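You operate a simulated robot arm through the tools that you are given. There is no shell and no other tool. Be economical: measure what you need, move in short steps, check, and stop when the job is done.

Carry out the task below with a simulated two-armed robot. There is one attempt and no reset: what you move stays moved.

JOB
Put the white filter from the orange drawer in the orange can.
Fine: vacuum and stand air off before you load the can; hold the can while you load it; shut the drawer.

Only the result counts: the job must be done as asked and must still hold three seconds after the hand-in. Knocking over, shifting, dropping, spilling or breaking anything else fails it.

ROBOT AND FRAMES
Two 6-joint arms with two-finger parallel grippers on one trunk, on a base that drives. Base frame: it is fixed to the floor where the robot stands at the start and does not move with it; the origin is under the middle of the robot, x ahead of it, y to its left, z up. Readings come in mm, degrees, newtons and seconds.
The left shoulder is at the start at [60, 187, 1297], the right one opposite. Places, roughly: yellow valve lever [500, 0, 900]; stand air lever [500, -600, 1200]; orange drawer [300, -400, 700]; can [200, -500, 900]; red valve lever [800, 400, 900]; blue valve lever [700, 300, 900]; green valve lever [600, 200, 900]; drain lever [500, -500, 1100]; stand regulator knob [600, -400, 1200]; red grease bottle [1250, 250, 1250]. Payload 1.57 kg a hand.
The TCP of each hand is the grasp point between the finger pads, 30 mm short of the fingertips. In the tool frame z runs along the fingers and y along their closing line. The gripper opens to 110 mm. The fingers are 24 mm wide and 12 mm thick; the gripper's body (48 by 112 mm) begins 78 mm behind the TCP.
Orientation is that of the tool frame in the base frame, as [roll, pitch, yaw] about the fixed x, y, z axes, in that order (R = Rz(yaw) Ry(pitch) Rx(roll)). With the fingers straight down and closing along the base's y, the tool's x points along the base's -x, its y along +y and its z along -z.

CONTROLS
- The arms move only by the tool move_arm. It takes "left_deltas", "right_deltas" or both (then of equal length, played together; a hand with none holds still); each is a list of rows, each a list of 6 numbers: the shift along the base's x, y, z in mm, then the turn, a rotation vector about the base's x, y, z in degrees. In form: [[dx, dy, dz, wx, wy, wz], ...]. A call has 1 to 8 rows; each row is the pose to reach, as a shift and turn from the pose commanded when the call began. "left_jaw" and "right_jaw" are, for a hand that has rows, the finger opening in mm, from 0 to 110, set as the call begins (left out, the last holds). A row lasts 0.2 s, in which the tool goes at most 50 mm and 8.6 degrees; a call with a longer step from one row to the next is refused whole, and so is a gripper value outside its range. A pose out of reach is approached as far as the arm can. The call stops where the force on the tool passes 40 N (or 10 N more than at its start, if that is more) or the arm is blocked; 0.2 s more then pass. Each finger travels about 153 mm/s and halts on what it meets, pressing with about 26 N; the grip force reading is that of the motor and also rises with nothing between the fingers. The clock runs only during rows and for 0.2 s after the last one: add rows that repeat a pose to give the fingers time. It gives the time, the measured TCP pose, the force on the tool (base axes), the opening and the grip force at its end, in the units of the frame above (readings bear some noise), and new pictures: "show" is both (left out), scene, wrist or none (wrist: the cameras of the hands that moved).
- Cameras (640 x 400 px; columns grow to the right, rows downward): "scene" is now at [-5.3, -40.7, 1827.6]; the picture's right is [-0.60, -0.80, -0.00], its down [-0.68, 0.51, -0.53] and it looks along [0.42, -0.31, -0.85] (base axes); focal length 267 px, centre (320, 200). "left" rides on the left gripper at [70, -16, -141] in its tool frame; the picture's right is [0.23, 0.97, 0.00], its down [-0.86, 0.20, -0.48] and it looks along [-0.47, 0.11, 0.88] (tool axes); focal length 222 px, centre (320, 200). "right" rides on the right gripper at [70, 16, -141] in its tool frame; the picture's right is [-0.23, 0.97, 0.00], its down [-0.86, -0.20, -0.48] and it looks along [-0.47, -0.11, 0.88] (tool axes); focal length 222 px, centre (320, 200). There is no depth. A picture from a camera that has moved, and an enlarged one, comes with that camera's place and axes in the base frame and with its lens.
- slide_trunk(by): slides the trunk up (or, below 0, down) by that many mm; the arms and the scene camera ride with it, the base frame stays. It gives what a move gives, with no picture.
- roll_base(legs): drives the robot by 1 to 6 legs, each [ahead, left, turn to the left] in mm, mm and degrees, along the robot's own axes; the way and the turn of a leg run together, so that a leg with both is an arc; at most 1500 mm and 180 degrees a leg. The arms and the cameras ride along, it lands a little off, and it stops where it bumps. It gives what a move gives, and a new picture of the scene camera.
- pan_tilt(pan, tilt): turns the head with the scene camera to pan (to the left, within 86 degrees either way) and tilt (down, from -29 to 69), counted from straight ahead of the robot. It gives what a move gives, and a new picture of the scene camera.
- inspect(camera, box): a new picture of the part [left, top, right, bottom] of that camera's present view, enlarged. No time passes.
- finish_job(): hands the job in; it is judged then, once.

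Go step by step. Nothing tells you exact positions but the pictures and the camera data: compare them with the known pose of the tool, close in by small moves and look again before you grip or let go. The budget is 120 turns and 260 pictures, counting those below and the enlarged ones. Unless the task says otherwise, let go and move clear before handing in, and close with one line.

The tools are called after "Emit:" by a JSON object that holds its "name" and its "arguments". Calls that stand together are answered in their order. move_arm: Moves the arms, as the interface text tells. Its arguments: {"type":"object","properties":{"left_deltas":{"type":"array"},"left_jaw":{"type":"number"},"right_deltas":{"type":"array"},"right_jaw":{"type":"number"},"show":{"type":"string","enum":["both","scene","wrist","none"]}},"required":[]} The other tools are called the same way: slide_trunk (by) slides the trunk up or down; roll_base (legs) drives the base; pan_tilt (pan, tilt) turns the head that bears the scene camera; inspect (camera, box) takes an enlarged picture of a part of a camera's view; finish_job () hands the job in.

At the start:

```text
time: 0.0
left_ee_pos: [340.5, -45.0, 1430.8]
left_tcp_rot: [-180.0, 0.0, 179.9]
left_ft_force: [-0.4, 0.5, 0.3]
left_gripper_width: 110.0
left_grasp_force: 0.2
right_ee_pos: [378.5, -419.6, 1367.3]
right_tcp_rot: [-180.0, 0.0, 179.9]
right_ft_force: [-0.6, 0.5, 0.1]
right_gripper_width: 110.1
right_grasp_force: 0.1
trunk travel left (down, up): [-925.0, 65.0]
robot x, y, heading: [-2.1, -2.2, -0.1]
head pan, tilt: [-36.6, 58.3]
```

scene: 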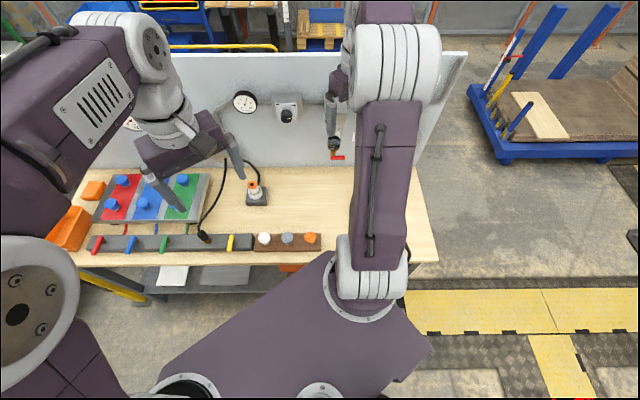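
right: 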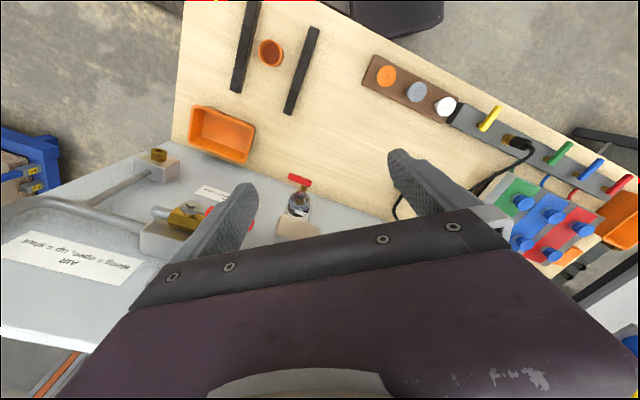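
left: 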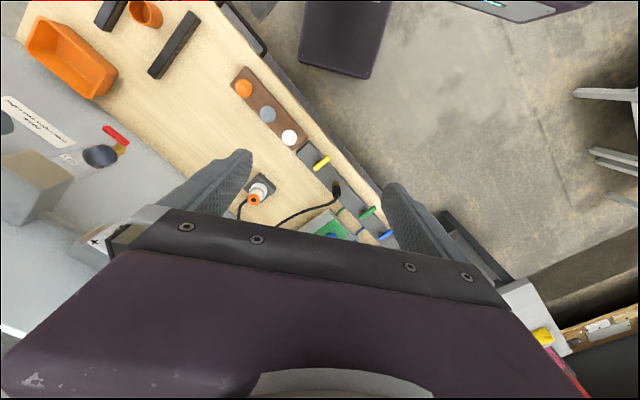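

I see a bench with a back panel, coloured valves, orange cans/bins and labels; I'll enlarge the views to read labels and find the drawer.

Emit:
{"name": "inspect", "arguments": {"camera": "right", "box": [0, 120, 340, 330]}}

Emit:
{"name": "inspect", "arguments": {"camera": "right", "box": [340, 40, 640, 280]}}

Emit:
{"name": "inspect", "arguments": {"camera": "scene", "box": [40, 60, 360, 310]}}

```text
1.88 times, centred on (170, 225) of right
camera zoom: at [308.0, -402.1, 1509.6], right [0.23, 0.97, 0.0], down [0.86, -0.2, 0.48], along [0.47, -0.11, -0.88], focal length 418 px, centre (602, 153)
```

zoom: 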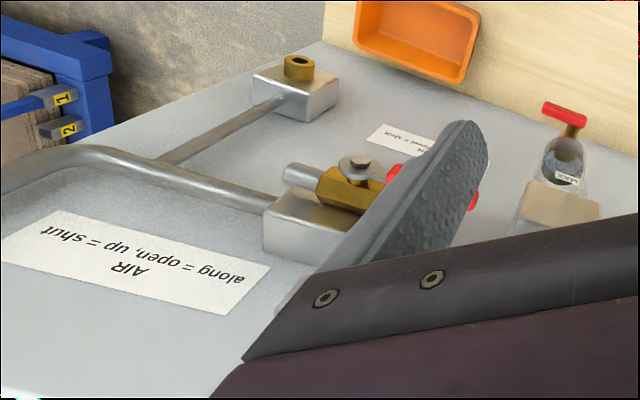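

```text
1.67 times, centred on (490, 160) of right
camera zoom: at [308.0, -402.1, 1509.6], right [0.23, 0.97, 0.0], down [0.86, -0.2, 0.48], along [0.47, -0.11, -0.88], focal length 370 px, centre (37, 267)
```

zoom: 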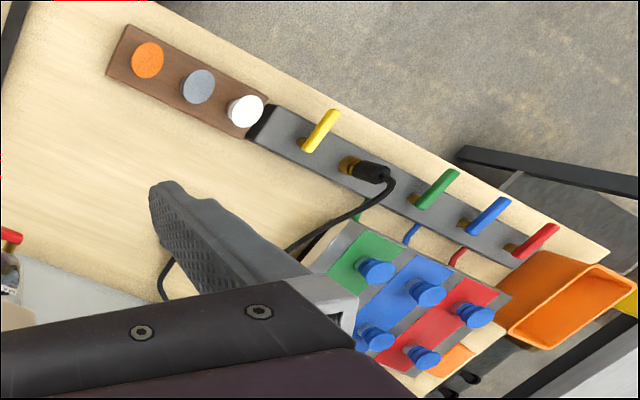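

```text
1.60 times, centred on (200, 185) of scene
camera zoom: at [-5.3, -40.7, 1827.6], right [-0.6, -0.8, 0.0], down [-0.68, 0.51, -0.53], along [0.42, -0.31, -0.85], focal length 428 px, centre (512, 224)
```

zoom: 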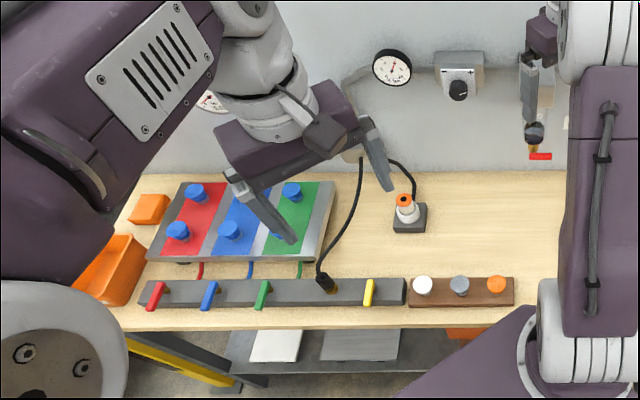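

The bench runs diagonally, about 37° to the robot's right; table top ≈ z 880, small orange can ≈ (229,-501). I'll turn to face the bench and look.

Emit:
{"name": "roll_base", "arguments": {"legs": [[0, 0, -36.8]]}}

Emit:
{"name": "pan_tilt", "arguments": {"pan": -25, "tilt": 45}}

```text
time: 2.1
left_ee_pos: [244.8, -241.2, 1431.0]
left_tcp_rot: [180.0, 0.1, 142.9]
left_ft_force: [0.9, 0.2, -0.5]
left_gripper_width: 110.0
left_grasp_force: 0.0
right_ee_pos: [47.9, -561.8, 1366.9]
right_tcp_rot: [179.9, 0.0, 142.7]
right_ft_force: [0.6, 0.2, -0.2]
right_gripper_width: 109.9
right_grasp_force: 0.0
trunk travel left (down, up): [-925.0, 65.0]
robot x, y, heading: [1.1, 2.4, -37.1]
head pan, tilt: [-36.6, 58.3]
camera scene: at [-28.4, -29.2, 1827.6], right [-0.96, -0.28, 0.0], down [-0.24, 0.82, -0.53], along [0.15, -0.5, -0.85], focal length 267 px, centre (320, 200)
```

scene: 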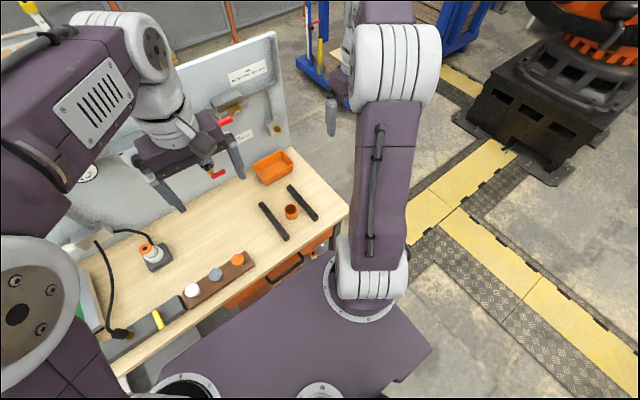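

```text
time: 2.9
left_ee_pos: [244.3, -243.3, 1429.8]
left_tcp_rot: [179.9, -0.1, 142.8]
left_ft_force: [-0.3, 0.1, -0.3]
left_gripper_width: 110.2
left_grasp_force: 0.0
right_ee_pos: [47.3, -561.9, 1367.1]
right_tcp_rot: [-179.9, 0.0, 142.7]
right_ft_force: [-0.1, 0.9, 0.2]
right_gripper_width: 109.9
right_grasp_force: 0.0
trunk travel left (down, up): [-925.0, 65.0]
robot x, y, heading: [0.8, -1.3, -37.3]
head pan, tilt: [-25.0, 45.0]
camera scene: at [-10.2, -35.4, 1845.0], right [-0.88, -0.47, 0.0], down [-0.33, 0.63, -0.71], along [0.33, -0.63, -0.71], focal length 267 px, centre (320, 200)
```

scene: 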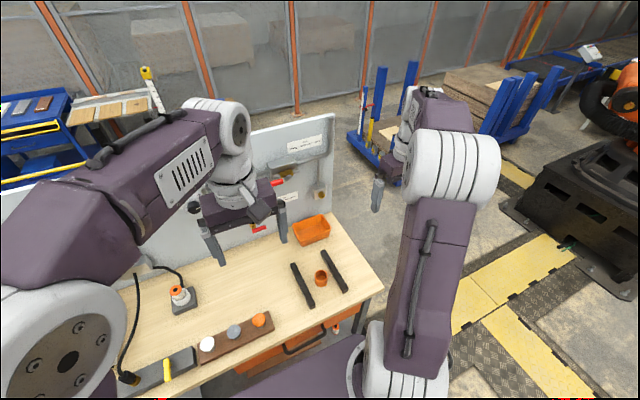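

I now face the bench; I'll enlarge the drawer/can, the panel, and the hose parts.

Emit:
{"name": "inspect", "arguments": {"camera": "scene", "box": [220, 200, 400, 390]}}

Emit:
{"name": "inspect", "arguments": {"camera": "left", "box": [0, 0, 640, 400]}}

Emit:
{"name": "inspect", "arguments": {"camera": "scene", "box": [200, 110, 360, 240]}}

Emit:
{"name": "inspect", "arguments": {"camera": "right", "box": [0, 0, 640, 400]}}

```text
2.11 times, centred on (310, 295) of scene
camera zoom: at [-10.2, -35.4, 1845.0], right [-0.88, -0.47, 0.0], down [-0.33, 0.63, -0.71], along [0.33, -0.63, -0.71], focal length 563 px, centre (341, 0)
```

zoom: 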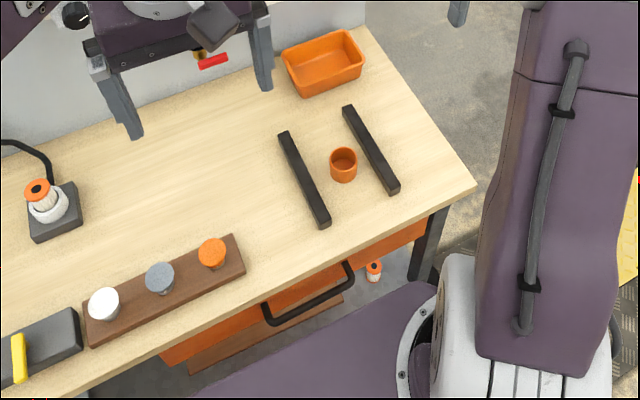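

```text
1.00 times, centred on (320, 200) of left
camera zoom: at [179.3, -211.4, 1572.8], right [0.41, 0.91, 0.0], down [0.8, -0.36, 0.48], along [0.44, -0.2, -0.88], focal length 222 px, centre (320, 200)
```

zoom: 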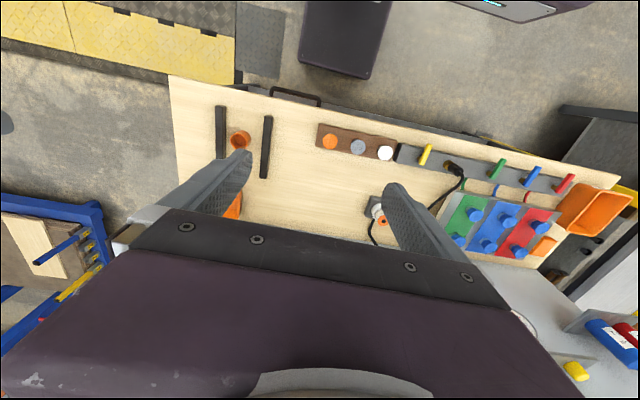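

```text
3.08 times, centred on (280, 175) of scene
camera zoom: at [-10.2, -35.4, 1845.0], right [-0.88, -0.47, 0.0], down [-0.33, 0.63, -0.71], along [0.33, -0.63, -0.71], focal length 823 px, centre (443, 277)
```

zoom: 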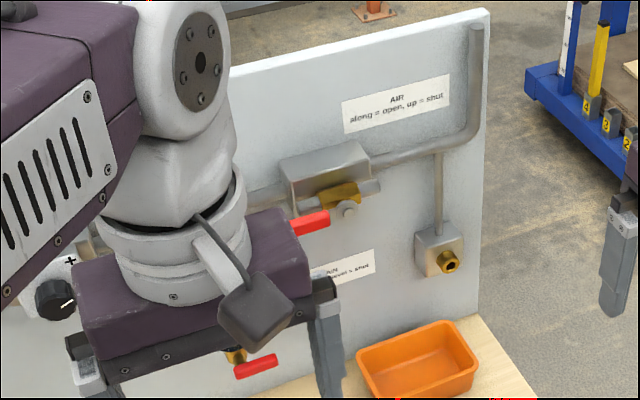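

```text
1.00 times, centred on (320, 200) of right
camera zoom: at [2.2, -506.0, 1509.6], right [0.77, 0.64, 0.0], down [0.56, -0.68, 0.48], along [0.31, -0.37, -0.88], focal length 222 px, centre (320, 200)
```

zoom: 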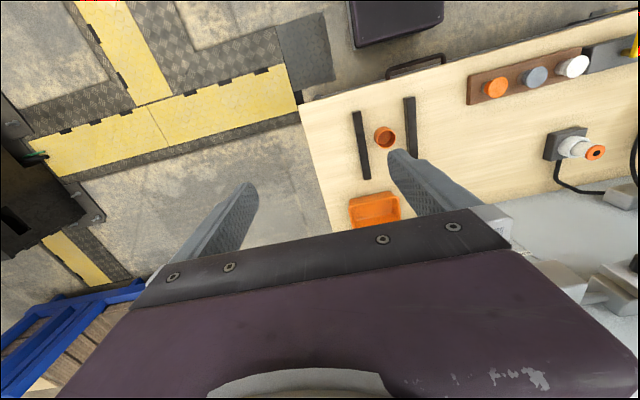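

AIR lever looks along the pipe (open); now I need to see the manifold and its labels. I'll move the left hand to the left along the bench and look.

Emit:
{"name": "move_arm", "arguments": {"left_deltas": [[28, 36, 0, 0, 0, 0], [56, 72, 0, 0, 0, 0], [84, 108, 0, 0, 0, 0], [112, 144, 0, 0, 0, 0], [140, 180, 0, 0, 0, 0], [168, 216, 0, 0, 0, 0], [196, 252, 0, 0, 0, 0], [210, 280, 0, 0, 0, 0]], "show": "both"}}

```text
time: 4.7
left_ee_pos: [453.8, 38.2, 1429.2]
left_tcp_rot: [-179.9, 0.0, 142.8]
left_ft_force: [0.6, 0.1, -0.1]
left_gripper_width: 110.1
left_grasp_force: 0.0
right_ee_pos: [48.0, -561.8, 1367.2]
right_tcp_rot: [-179.9, -0.2, 142.8]
right_ft_force: [0.3, -0.2, -0.2]
right_gripper_width: 110.0
right_grasp_force: 0.0
trunk travel left (down, up): [-925.0, 65.0]
robot x, y, heading: [5.9, -1.3, -37.2]
head pan, tilt: [-25.0, 45.0]
camera scene: at [-9.3, -33.8, 1845.1], right [-0.88, -0.47, 0.0], down [-0.33, 0.62, -0.71], along [0.33, -0.63, -0.71], focal length 267 px, centre (320, 200)
camera left: at [389.0, 69.3, 1571.9], right [0.41, 0.91, 0.0], down [0.8, -0.36, 0.48], along [0.44, -0.2, -0.88], focal length 222 px, centre (320, 200)
```

scene: 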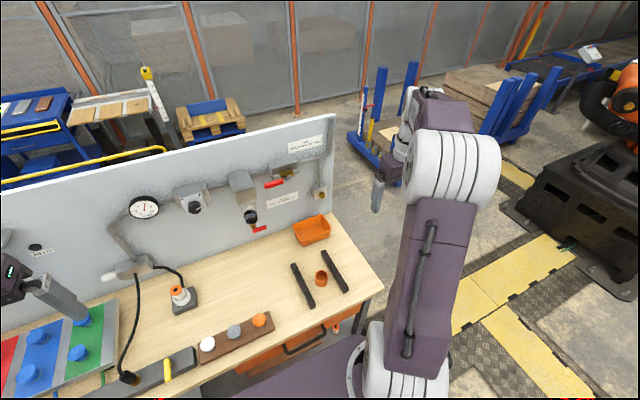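
left: 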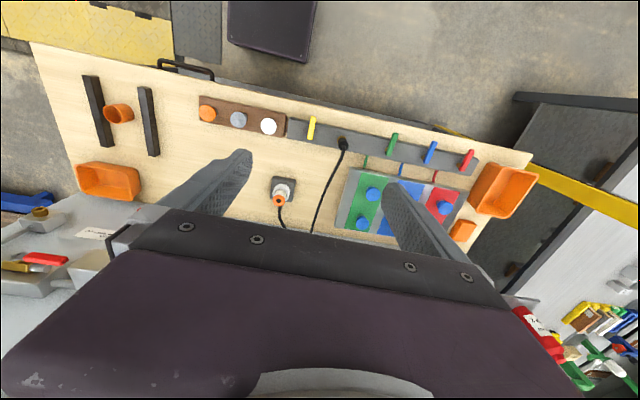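

Emit:
{"name": "inspect", "arguments": {"camera": "scene", "box": [0, 190, 200, 315]}}

Emit:
{"name": "inspect", "arguments": {"camera": "scene", "box": [160, 130, 340, 240]}}

Emit:
{"name": "inspect", "arguments": {"camera": "left", "box": [260, 90, 560, 280]}}

Emit:
{"name": "pan_tilt", "arguments": {"pan": 20, "tilt": 45}}

```text
3.20 times, centred on (100, 252) of scene
camera zoom: at [-9.3, -33.8, 1845.1], right [-0.88, -0.47, 0.0], down [-0.33, 0.62, -0.71], along [0.33, -0.63, -0.71], focal length 856 px, centre (1024, 32)
```

zoom: 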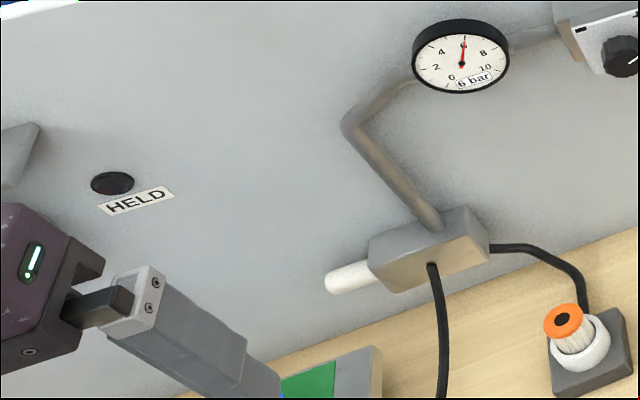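

```text
3.56 times, centred on (250, 185) of scene
camera zoom: at [-9.3, -33.8, 1845.1], right [-0.88, -0.47, 0.0], down [-0.33, 0.62, -0.71], along [0.33, -0.63, -0.71], focal length 951 px, centre (569, 253)
```

zoom: 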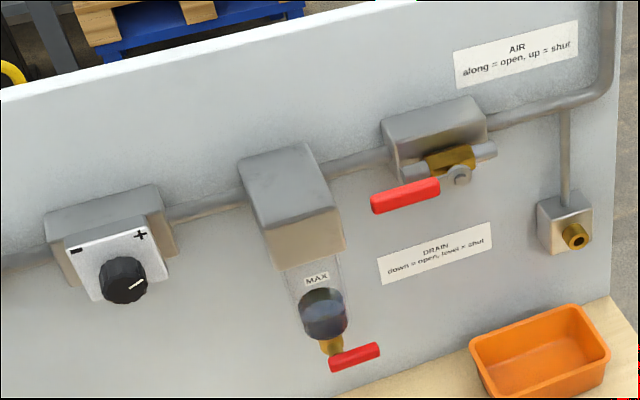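

```text
2.11 times, centred on (410, 185) of left
camera zoom: at [389.0, 69.3, 1571.9], right [0.41, 0.91, 0.0], down [0.8, -0.36, 0.48], along [0.44, -0.2, -0.88], focal length 468 px, centre (130, 232)
```

zoom: 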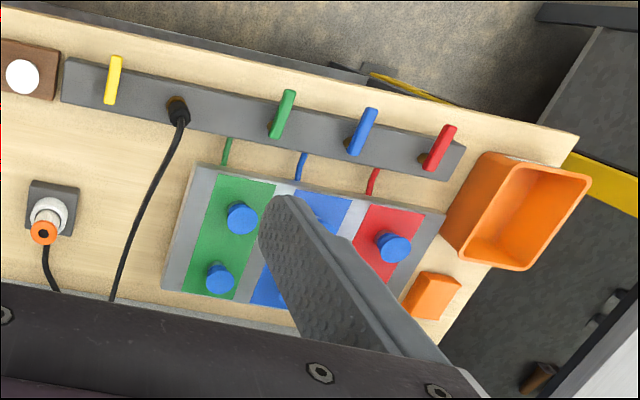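

```text
time: 5.8
left_ee_pos: [451.1, 36.0, 1428.3]
left_tcp_rot: [179.9, 0.0, 142.7]
left_ft_force: [0.2, 0.4, -0.5]
left_gripper_width: 110.2
left_grasp_force: 0.1
right_ee_pos: [47.2, -562.5, 1367.2]
right_tcp_rot: [-179.9, 0.0, 142.8]
right_ft_force: [0.6, -0.6, 0.4]
right_gripper_width: 110.0
right_grasp_force: 0.1
trunk travel left (down, up): [-925.0, 65.0]
robot x, y, heading: [3.6, -0.6, -37.4]
head pan, tilt: [20.0, 45.0]
camera scene: at [29.5, 12.2, 1845.1], right [-0.3, -0.96, 0.0], down [-0.68, 0.21, -0.71], along [0.68, -0.21, -0.71], focal length 267 px, centre (320, 200)
```

scene: 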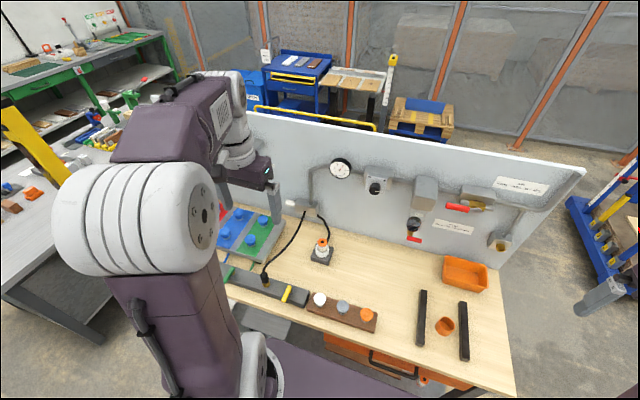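

Emit:
{"name": "move_arm", "arguments": {"left_deltas": [[8, 8, -45, 0, 0, 0], [16, 16, -90, 0, 0, 0], [24, 24, -135, 0, 0, 0], [32, 32, -180, 0, 0, 0], [32, 40, -225, 0, 0, 0], [32, 40, -270, 0, 0, 0]], "show": "wrist"}}

Emit:
{"name": "inspect", "arguments": {"camera": "scene", "box": [190, 100, 540, 340]}}

```text
time: 7.2
left_ee_pos: [484.1, 77.0, 1159.2]
left_tcp_rot: [180.0, -0.1, 142.8]
left_ft_force: [-0.4, 0.5, -0.5]
left_gripper_width: 109.8
left_grasp_force: 0.1
right_ee_pos: [49.0, -560.9, 1366.9]
right_tcp_rot: [-180.0, -0.1, 142.8]
right_ft_force: [-0.1, -0.7, 0.1]
right_gripper_width: 110.1
right_grasp_force: 0.0
trunk travel left (down, up): [-925.0, 65.0]
robot x, y, heading: [-0.2, 1.9, -37.3]
head pan, tilt: [20.0, 45.0]
camera left: at [418.9, 107.0, 1302.5], right [0.41, 0.91, 0.0], down [0.8, -0.36, 0.48], along [0.44, -0.2, -0.88], focal length 222 px, centre (320, 200)
```

left: 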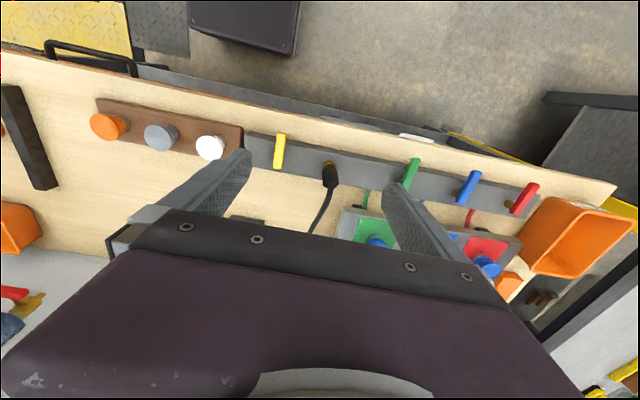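

```text
1.67 times, centred on (365, 220) of scene
camera zoom: at [31.3, 12.4, 1845.1], right [-0.3, -0.96, 0.0], down [-0.68, 0.21, -0.71], along [0.67, -0.21, -0.71], focal length 446 px, centre (245, 167)
```

zoom: 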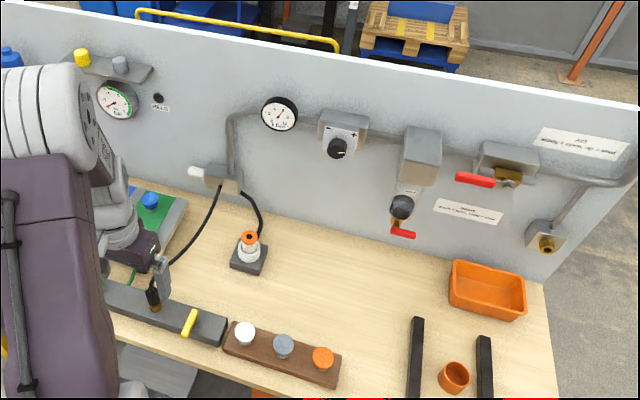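

Emit:
{"name": "inspect", "arguments": {"camera": "left", "box": [240, 110, 560, 310]}}

Emit:
{"name": "inspect", "arguments": {"camera": "scene", "box": [220, 120, 340, 195]}}

```text
2.00 times, centred on (400, 210) of left
camera zoom: at [418.9, 107.0, 1302.5], right [0.41, 0.91, 0.0], down [0.8, -0.36, 0.48], along [0.44, -0.2, -0.88], focal length 444 px, centre (160, 180)
```

zoom: 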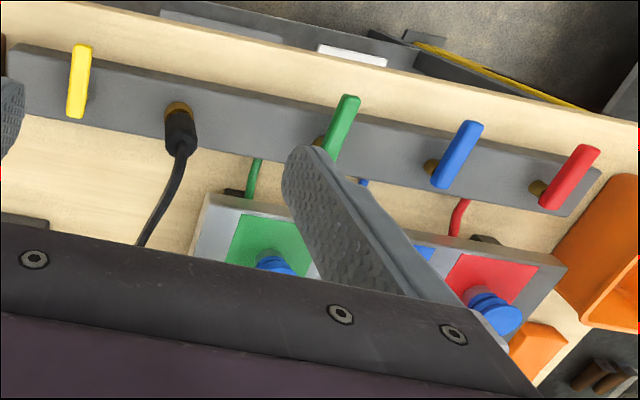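

```text
5.33 times, centred on (280, 158) of scene
camera zoom: at [31.3, 12.4, 1845.1], right [-0.3, -0.96, 0.0], down [-0.68, 0.21, -0.71], along [0.67, -0.21, -0.71], focal length 1426 px, centre (533, 427)
```

zoom: 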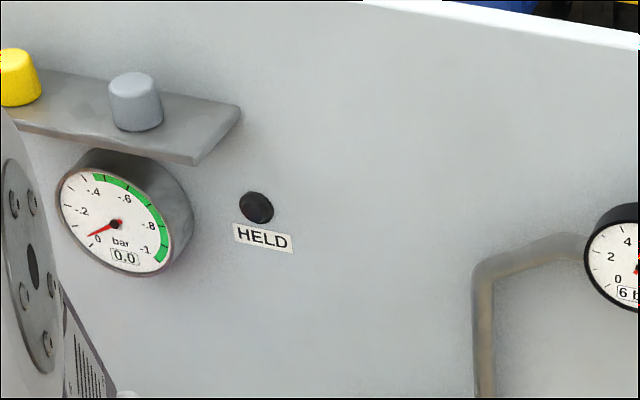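

Emit:
{"name": "inspect", "arguments": {"camera": "scene", "box": [230, 230, 400, 340]}}

Emit:
{"name": "inspect", "arguments": {"camera": "left", "box": [230, 110, 350, 210]}}

Emit:
{"name": "inspect", "arguments": {"camera": "left", "box": [380, 120, 560, 240]}}

```text
3.64 times, centred on (315, 285) of scene
camera zoom: at [31.3, 12.4, 1845.1], right [-0.3, -0.96, 0.0], down [-0.68, 0.21, -0.71], along [0.67, -0.21, -0.71], focal length 972 px, centre (338, -109)
```

zoom: 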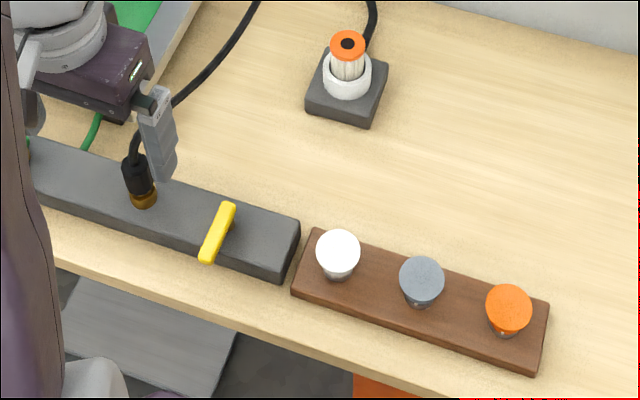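

```text
4.00 times, centred on (290, 160) of left
camera zoom: at [418.9, 107.0, 1302.5], right [0.41, 0.91, 0.0], down [0.8, -0.36, 0.48], along [0.44, -0.2, -0.88], focal length 888 px, centre (440, 360)
```

zoom: 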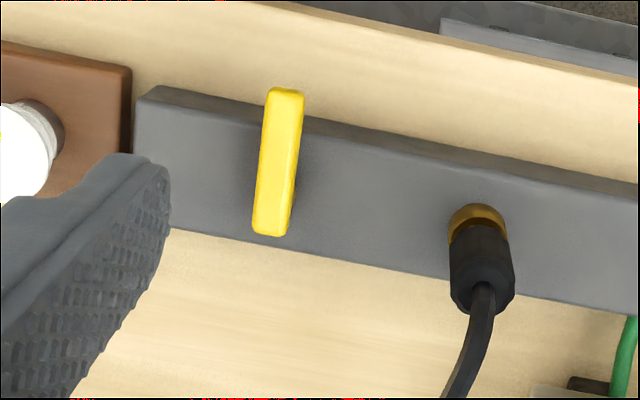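

```text
3.33 times, centred on (470, 180) of left
camera zoom: at [418.9, 107.0, 1302.5], right [0.41, 0.91, 0.0], down [0.8, -0.36, 0.48], along [0.44, -0.2, -0.88], focal length 740 px, centre (-180, 267)
```

zoom: 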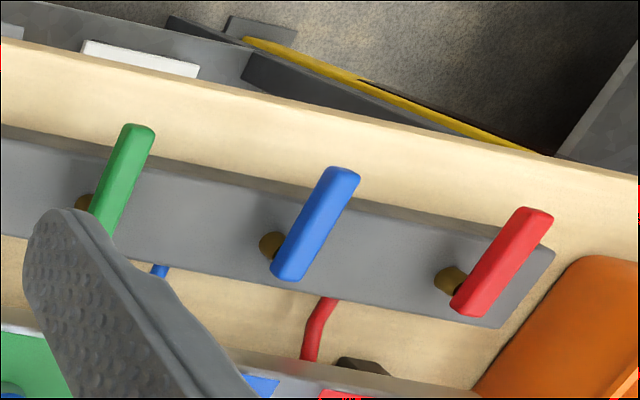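

The vacuum gauge reads 0.0 and HELD lamp is off, air gauge ~6 bar. To determine the yellow (vacuum supply) valve's state I'll bring the left hand over it for a close look.

Emit:
{"name": "move_arm", "arguments": {"left_deltas": [[-2, -30, -30, 0, 0, 0], [-4, -60, -60, 0, 0, 0], [-5, -72, -105, 0, 0, 0], [-5, -72, -150, 0, 0, 0]], "left_jaw": 50, "show": "both"}}

Emit:
{"name": "inspect", "arguments": {"camera": "left", "box": [220, 80, 420, 205]}}

```text
time: 8.2
left_ee_pos: [480.8, 6.5, 1006.9]
left_tcp_rot: [-179.9, 0.0, 142.8]
left_ft_force: [0.0, -0.2, -0.5]
left_gripper_width: 50.2
left_grasp_force: 0.1
right_ee_pos: [47.9, -561.6, 1366.1]
right_tcp_rot: [-179.9, 0.0, 142.8]
right_ft_force: [-0.2, 0.4, 0.5]
right_gripper_width: 110.0
right_grasp_force: 0.0
trunk travel left (down, up): [-925.0, 65.0]
robot x, y, heading: [-0.1, 2.2, -36.9]
head pan, tilt: [20.0, 45.0]
camera scene: at [31.1, 13.3, 1845.1], right [-0.3, -0.96, 0.0], down [-0.68, 0.21, -0.71], along [0.67, -0.21, -0.71], focal length 267 px, centre (320, 200)
camera left: at [415.5, 36.6, 1150.1], right [0.41, 0.91, 0.0], down [0.8, -0.36, 0.48], along [0.44, -0.2, -0.88], focal length 222 px, centre (320, 200)
```

scene: 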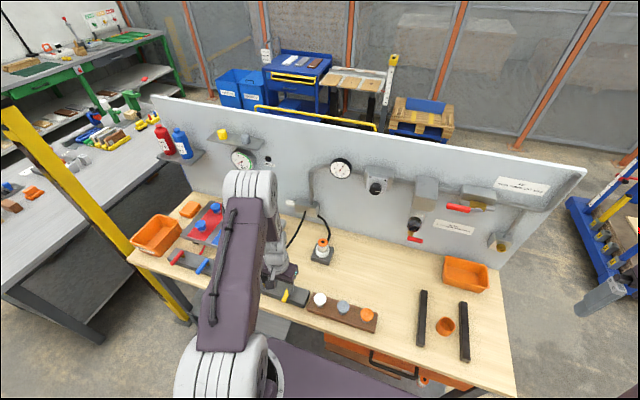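
left: 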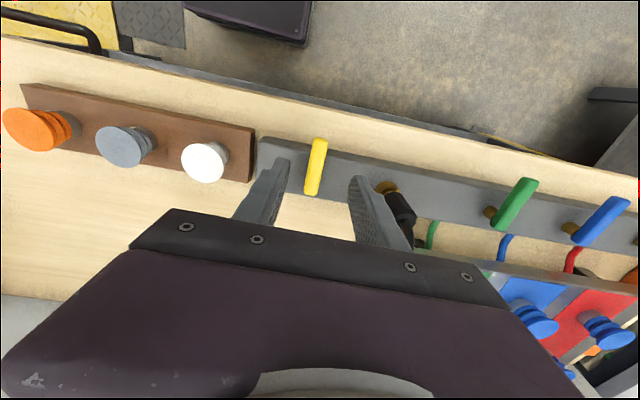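

```text
3.20 times, centred on (320, 142) of left
camera zoom: at [415.5, 36.6, 1150.1], right [0.41, 0.91, 0.0], down [0.8, -0.36, 0.48], along [0.44, -0.2, -0.88], focal length 711 px, centre (320, 384)
```

zoom: 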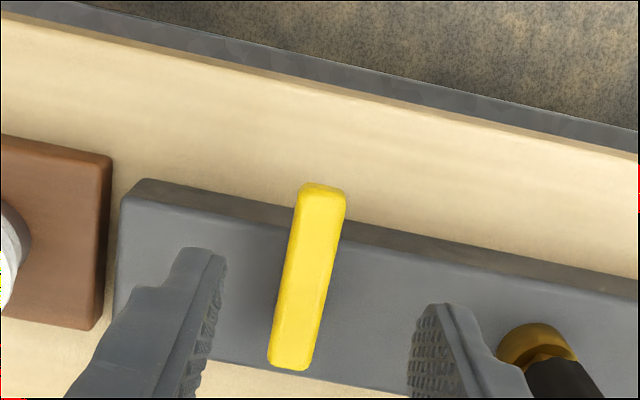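

Emit:
{"name": "move_arm", "arguments": {"left_deltas": [[-1, -2, -40, 0, 0, 0], [-1, -2, -76, 0, 0, 0]], "show": "wrist"}}

Emit:
{"name": "move_arm", "arguments": {"left_deltas": [[0, 0, 0, 0, 0, 0], [0, 0, 0, 0, 0, 0], [0, 0, 0, 0, 0, 0]], "left_jaw": 4, "show": "wrist"}}

```text
time: 8.8
left_ee_pos: [481.6, 2.2, 931.8]
left_tcp_rot: [179.9, -0.1, 142.8]
left_ft_force: [-0.1, 0.0, 0.2]
left_gripper_width: 50.2
left_grasp_force: 0.1
right_ee_pos: [50.5, -560.8, 1366.7]
right_tcp_rot: [-180.0, -0.2, 142.8]
right_ft_force: [0.0, 0.6, 0.5]
right_gripper_width: 109.9
right_grasp_force: 0.1
trunk travel left (down, up): [-925.0, 65.0]
robot x, y, heading: [0.6, -1.4, -37.1]
head pan, tilt: [20.0, 45.0]
camera left: at [416.5, 33.0, 1075.3], right [0.41, 0.91, 0.0], down [0.8, -0.36, 0.48], along [0.44, -0.2, -0.88], focal length 222 px, centre (320, 200)
```

left: 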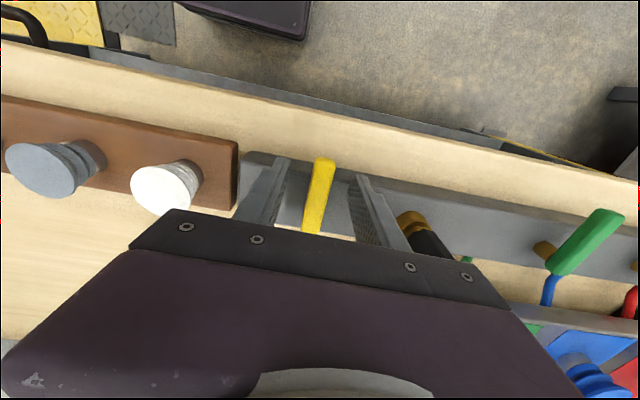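

```text
time: 9.6
left_ee_pos: [480.6, 2.8, 932.9]
left_tcp_rot: [-179.8, 0.0, 143.0]
left_ft_force: [1.6, 3.8, -3.5]
left_gripper_width: 16.0
left_grasp_force: 31.2
right_ee_pos: [47.8, -561.8, 1367.3]
right_tcp_rot: [-180.0, 0.1, 142.7]
right_ft_force: [0.0, 0.2, 0.4]
right_gripper_width: 110.1
right_grasp_force: 0.0
trunk travel left (down, up): [-925.0, 65.0]
robot x, y, heading: [0.4, 0.9, -37.2]
head pan, tilt: [20.0, 45.0]
camera left: at [415.9, 33.7, 1075.8], right [0.41, 0.91, 0.0], down [0.8, -0.36, 0.48], along [0.44, -0.2, -0.88], focal length 222 px, centre (320, 200)
```

left: 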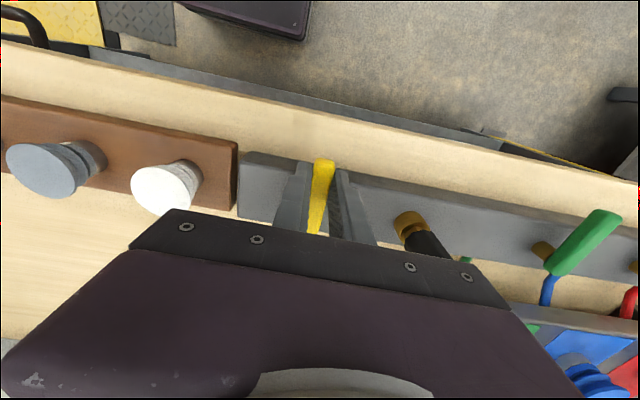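

The lever is gripped. I'll try turning it a little counter-clockwise to see whether it is free that way.

Emit:
{"name": "move_arm", "arguments": {"left_deltas": [[-2.9, -5.2, 0, 0, 0, 8.5], [-4.9, -10.7, 0, 0, 0, 17]], "show": "both"}}

```text
time: 10.2
left_ee_pos: [477.7, -5.0, 933.2]
left_tcp_rot: [-179.9, -0.1, 159.9]
left_ft_force: [1.7, 11.9, -6.6]
left_gripper_width: 15.6
left_grasp_force: 31.2
right_ee_pos: [49.3, -558.8, 1369.0]
right_tcp_rot: [-180.0, 0.0, 143.0]
right_ft_force: [-0.1, 0.1, 0.2]
right_gripper_width: 110.1
right_grasp_force: 0.2
trunk travel left (down, up): [-925.0, 65.0]
robot x, y, heading: [-2.6, -2.3, -37.4]
head pan, tilt: [20.0, 45.0]
camera scene: at [31.3, 16.5, 1844.9], right [-0.29, -0.96, 0.0], down [-0.68, 0.21, -0.71], along [0.67, -0.21, -0.71], focal length 267 px, centre (320, 200)
camera left: at [406.4, 4.9, 1076.1], right [0.12, 0.99, 0.0], down [0.87, -0.1, 0.48], along [0.47, -0.06, -0.88], focal length 222 px, centre (320, 200)
```

scene: 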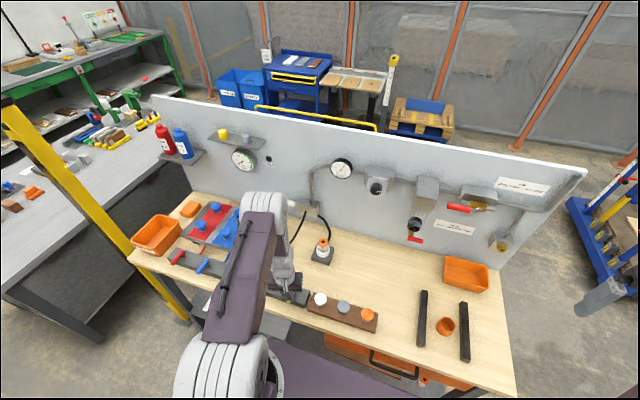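
left: 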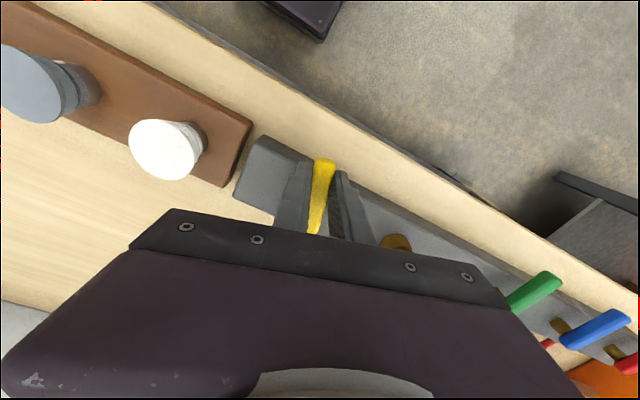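

Emit:
{"name": "inspect", "arguments": {"camera": "scene", "box": [200, 130, 320, 205]}}

Emit:
{"name": "inspect", "arguments": {"camera": "left", "box": [220, 110, 420, 235]}}

```text
5.33 times, centred on (260, 168) of scene
camera zoom: at [31.3, 16.5, 1844.9], right [-0.29, -0.96, 0.0], down [-0.68, 0.21, -0.71], along [0.67, -0.21, -0.71], focal length 1426 px, centre (640, 373)
```

zoom: 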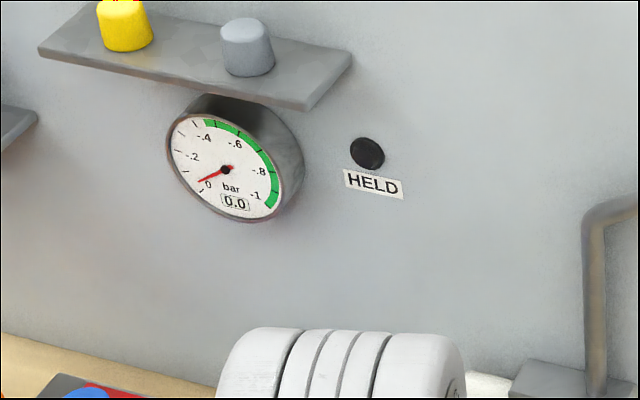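

```text
3.20 times, centred on (320, 172) of left
camera zoom: at [406.4, 4.9, 1076.1], right [0.12, 0.99, 0.0], down [0.87, -0.1, 0.48], along [0.47, -0.06, -0.88], focal length 711 px, centre (320, 288)
```

zoom: 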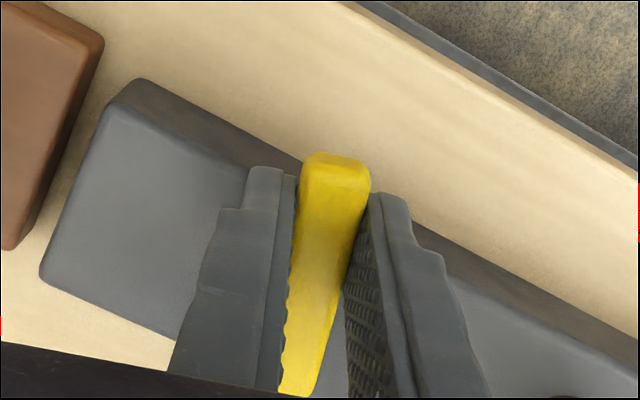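

The lever turns (about 19° so far). I'll continue the arc toward along-the-bar and watch the gauge.

Emit:
{"name": "move_arm", "arguments": {"left_deltas": [[-1.3, -6.7, 0, 0, 0, 8.5], [-1.6, -13, 0, 0, 0, 17], [-0.9, -19.4, 0, 0, 0, 25.5], [0.7, -25.5, 0, 0, 0, 34], [3.2, -31.4, 0, 0, 0, 42.5], [6.6, -36.8, 0, 0, 0, 51], [10.7, -41.7, 0, 0, 0, 59.5], [15.5, -45.9, 0, 0, 0, 68]], "show": "wrist"}}

Emit:
{"name": "inspect", "arguments": {"camera": "scene", "box": [200, 130, 360, 230]}}

```text
time: 12.0
left_ee_pos: [487.4, -46.8, 933.9]
left_tcp_rot: [179.9, -0.3, -132.0]
left_ft_force: [-10.9, 33.0, -9.8]
left_gripper_width: 18.4
left_grasp_force: 33.0
right_ee_pos: [44.6, -554.1, 1370.4]
right_tcp_rot: [-179.8, 0.3, 142.7]
right_ft_force: [0.4, -0.3, 0.0]
right_gripper_width: 110.1
right_grasp_force: 0.1
trunk travel left (down, up): [-925.0, 65.0]
robot x, y, heading: [-1.8, 0.9, -37.5]
head pan, tilt: [20.0, 45.0]
camera left: at [452.8, -107.5, 1077.1], right [-0.88, 0.48, 0.0], down [0.43, 0.77, 0.47], along [0.23, 0.42, -0.88], focal length 222 px, centre (320, 200)
```

left: 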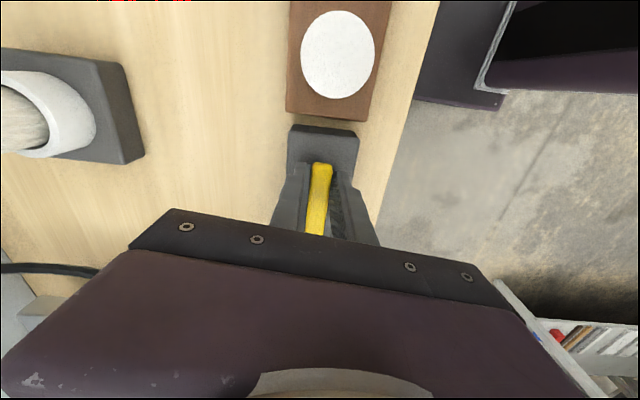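

```text
4.00 times, centred on (280, 180) of scene
camera zoom: at [26.2, 22.4, 1845.0], right [-0.3, -0.96, 0.0], down [-0.67, 0.2, -0.71], along [0.68, -0.21, -0.7], focal length 1070 px, centre (480, 280)
```

zoom: 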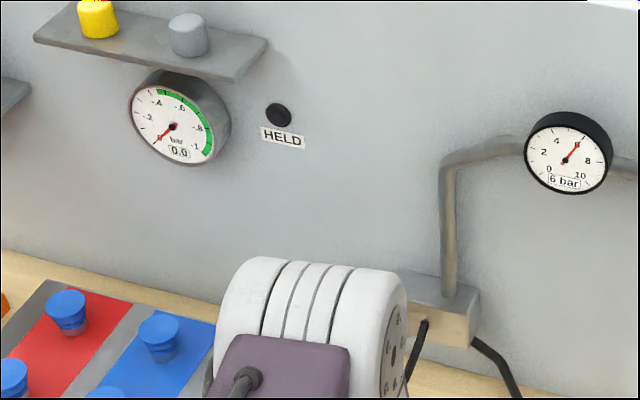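

The lever now lies along the bar; gauge still 0.0. I'll release it, lift, and look closer after some time passes.

Emit:
{"name": "move_arm", "arguments": {"left_deltas": [[0, 0, 0, 0, 0, 0], [0, 0, 0, 0, 0, 0], [0, 0, 45, 0, 0, 0], [0, 0, 90, 0, 0, 0], [0, 0, 135, 0, 0, 0]], "left_jaw": 50, "show": "both"}}

Emit:
{"name": "inspect", "arguments": {"camera": "scene", "box": [200, 130, 360, 230]}}

Emit:
{"name": "inspect", "arguments": {"camera": "left", "box": [220, 100, 420, 240]}}

```text
time: 13.2
left_ee_pos: [486.9, -48.7, 1069.8]
left_tcp_rot: [-179.9, -0.1, -132.1]
left_ft_force: [0.1, -0.7, -0.2]
left_gripper_width: 50.0
left_grasp_force: 0.1
right_ee_pos: [45.8, -561.2, 1366.1]
right_tcp_rot: [-180.0, 0.1, 142.9]
right_ft_force: [-0.2, 0.1, -0.1]
right_gripper_width: 110.0
right_grasp_force: 0.0
trunk travel left (down, up): [-925.0, 65.0]
robot x, y, heading: [-2.3, -1.4, -37.2]
head pan, tilt: [20.0, 45.0]
camera scene: at [28.0, 13.7, 1845.0], right [-0.3, -0.96, 0.0], down [-0.67, 0.21, -0.71], along [0.68, -0.21, -0.71], focal length 267 px, centre (320, 200)
camera left: at [453.3, -110.6, 1212.1], right [-0.87, 0.49, 0.0], down [0.43, 0.77, 0.48], along [0.23, 0.42, -0.88], focal length 222 px, centre (320, 200)
```

scene: 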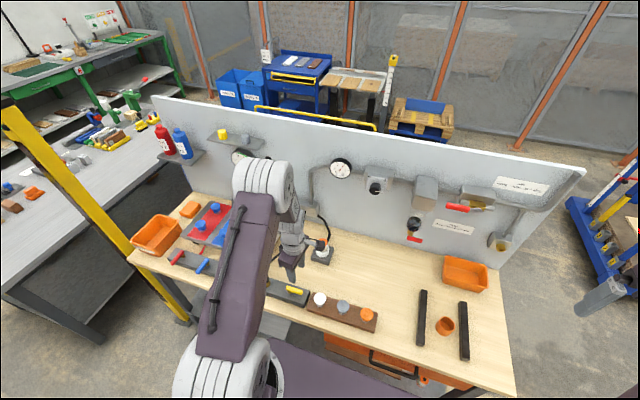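
left: 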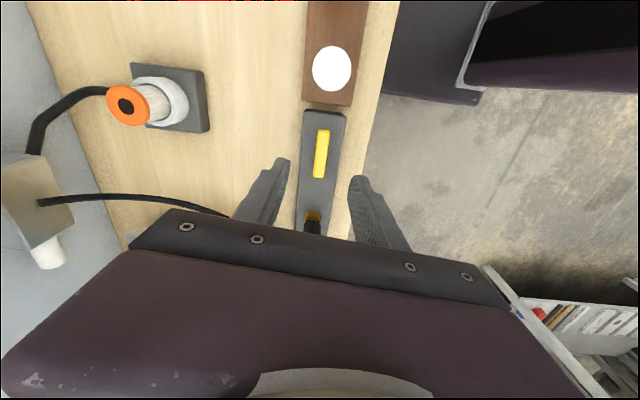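

```text
4.00 times, centred on (280, 180) of scene
camera zoom: at [28.0, 13.7, 1845.0], right [-0.3, -0.96, 0.0], down [-0.67, 0.21, -0.71], along [0.68, -0.21, -0.71], focal length 1070 px, centre (480, 280)
```

zoom: 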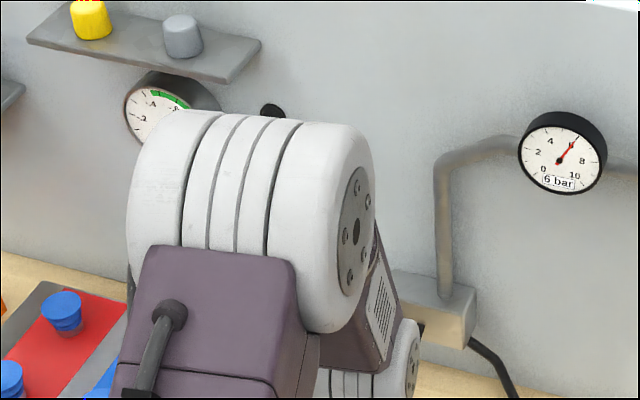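

```text
2.86 times, centred on (320, 170) of left
camera zoom: at [453.3, -110.6, 1212.1], right [-0.87, 0.49, 0.0], down [0.43, 0.77, 0.48], along [0.23, 0.42, -0.88], focal length 635 px, centre (320, 286)
```

zoom: 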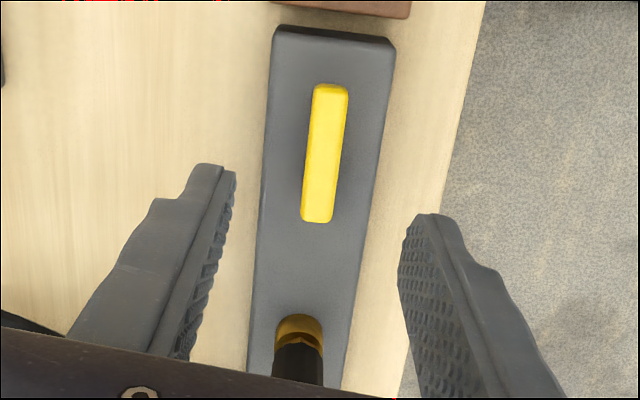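

Emit:
{"name": "move_arm", "arguments": {"left_deltas": [[-40, 0, 30, 0, 0, -8], [-80, 0, 60, 0, 0, -16], [-110, 0, 90, 0, 0, -24], [-130, 0, 120, 0, 0, -32], [-130, 0, 150, 0, 0, -40], [-130, 0, 180, 0, 0, -48], [-130, 0, 200, 0, 0, -56], [-130, 0, 200, 0, 0, -64]], "show": "scene"}}

Emit:
{"name": "inspect", "arguments": {"camera": "scene", "box": [140, 120, 360, 260]}}

```text
time: 15.0
left_ee_pos: [363.1, -51.2, 1270.5]
left_tcp_rot: [-180.0, 0.0, 163.7]
left_ft_force: [0.1, 0.3, -0.3]
left_gripper_width: 50.2
left_grasp_force: 0.0
right_ee_pos: [46.8, -562.9, 1367.2]
right_tcp_rot: [180.0, 0.1, 142.8]
right_ft_force: [0.5, -0.2, -0.2]
right_gripper_width: 110.1
right_grasp_force: 0.1
trunk travel left (down, up): [-925.0, 65.0]
robot x, y, heading: [-1.4, -1.5, -37.3]
head pan, tilt: [20.0, 45.0]
camera scene: at [29.4, 12.1, 1845.1], right [-0.3, -0.96, 0.0], down [-0.68, 0.21, -0.71], along [0.68, -0.21, -0.71], focal length 267 px, centre (320, 200)
```

scene: 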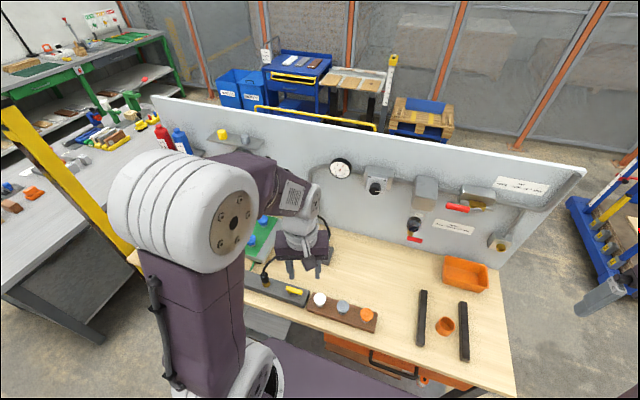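

```text
2.86 times, centred on (250, 190) of scene
camera zoom: at [29.4, 12.1, 1845.1], right [-0.3, -0.96, 0.0], down [-0.68, 0.21, -0.71], along [0.68, -0.21, -0.71], focal length 764 px, centre (520, 229)
```

zoom: 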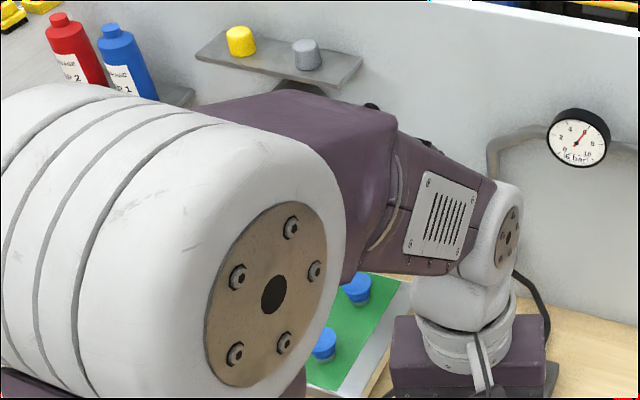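

Emit:
{"name": "move_arm", "arguments": {"left_deltas": [[20, 15, -40, 0, 0, -7], [40, 30, -80, 0, 0, -14], [60, 45, -120, 0, 0, -21], [80, 60, -160, 0, 0, -21], [100, 75, -190, 0, 0, -21]], "show": "none"}}

Emit:
{"name": "inspect", "arguments": {"camera": "scene", "box": [190, 120, 380, 240]}}

```text
time: 16.2
left_ee_pos: [461.3, 23.1, 1077.8]
left_tcp_rot: [-179.9, 0.1, 142.8]
left_ft_force: [0.4, 0.6, 0.0]
left_gripper_width: 50.0
left_grasp_force: 0.1
right_ee_pos: [49.0, -561.8, 1366.6]
right_tcp_rot: [-179.9, -0.1, 142.8]
right_ft_force: [-0.1, -0.2, -0.4]
right_gripper_width: 110.2
right_grasp_force: 0.1
trunk travel left (down, up): [-925.0, 65.0]
robot x, y, heading: [-1.0, -0.2, -37.1]
head pan, tilt: [20.0, 45.0]
```

```text
3.33 times, centred on (285, 180) of scene
camera zoom: at [32.4, 13.4, 1845.1], right [-0.3, -0.96, 0.0], down [-0.68, 0.21, -0.71], along [0.67, -0.21, -0.71], focal length 891 px, centre (437, 267)
```

zoom: 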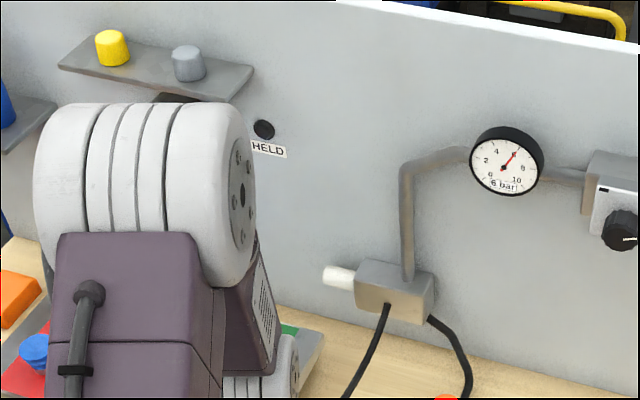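

Emit:
{"name": "move_arm", "arguments": {"left_deltas": [[-20, -40, -30, 0, 0, 0], [-40, -80, -60, 0, 0, 0], [-60, -120, -60, 0, 0, 0]], "show": "none"}}

Emit:
{"name": "inspect", "arguments": {"camera": "scene", "box": [190, 120, 380, 240]}}

```text
refused: row 1 steps farther than a row can; nothing moved
```

```text
3.33 times, centred on (285, 180) of scene
camera zoom: at [32.4, 13.4, 1845.1], right [-0.3, -0.96, 0.0], down [-0.68, 0.21, -0.71], along [0.67, -0.21, -0.71], focal length 891 px, centre (437, 267)
```

zoom: 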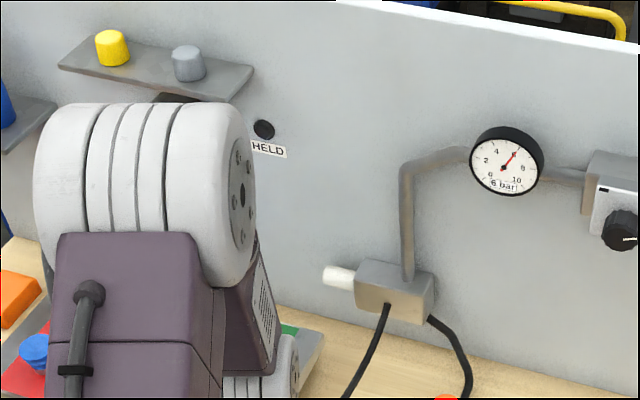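

Emit:
{"name": "move_arm", "arguments": {"left_deltas": [[-20, -25, -30, 0, 0, 0], [-35, -50, -60, 0, 0, 0], [-50, -90, -60, 0, 0, 0], [-60, -120, -60, 0, 0, 0]], "show": "none"}}

Emit:
{"name": "inspect", "arguments": {"camera": "scene", "box": [190, 120, 380, 240]}}

```text
time: 17.2
left_ee_pos: [397.3, -98.3, 1017.5]
left_tcp_rot: [179.9, 0.0, 142.9]
left_ft_force: [0.1, -1.2, -0.3]
left_gripper_width: 49.7
left_grasp_force: 0.0
right_ee_pos: [46.3, -563.4, 1366.6]
right_tcp_rot: [179.9, -0.1, 142.8]
right_ft_force: [-0.5, -0.4, -0.8]
right_gripper_width: 109.9
right_grasp_force: 0.0
trunk travel left (down, up): [-925.0, 65.0]
robot x, y, heading: [-1.5, 3.9, -37.0]
head pan, tilt: [20.0, 45.0]
```

```text
3.33 times, centred on (285, 180) of scene
camera zoom: at [27.4, 10.6, 1845.1], right [-0.3, -0.96, 0.0], down [-0.67, 0.21, -0.71], along [0.68, -0.21, -0.71], focal length 891 px, centre (437, 267)
```

zoom: 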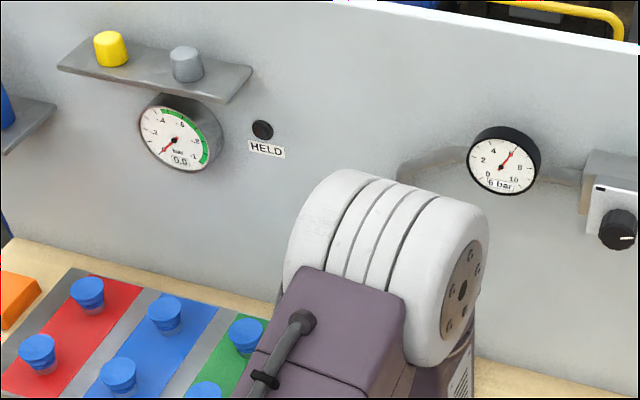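

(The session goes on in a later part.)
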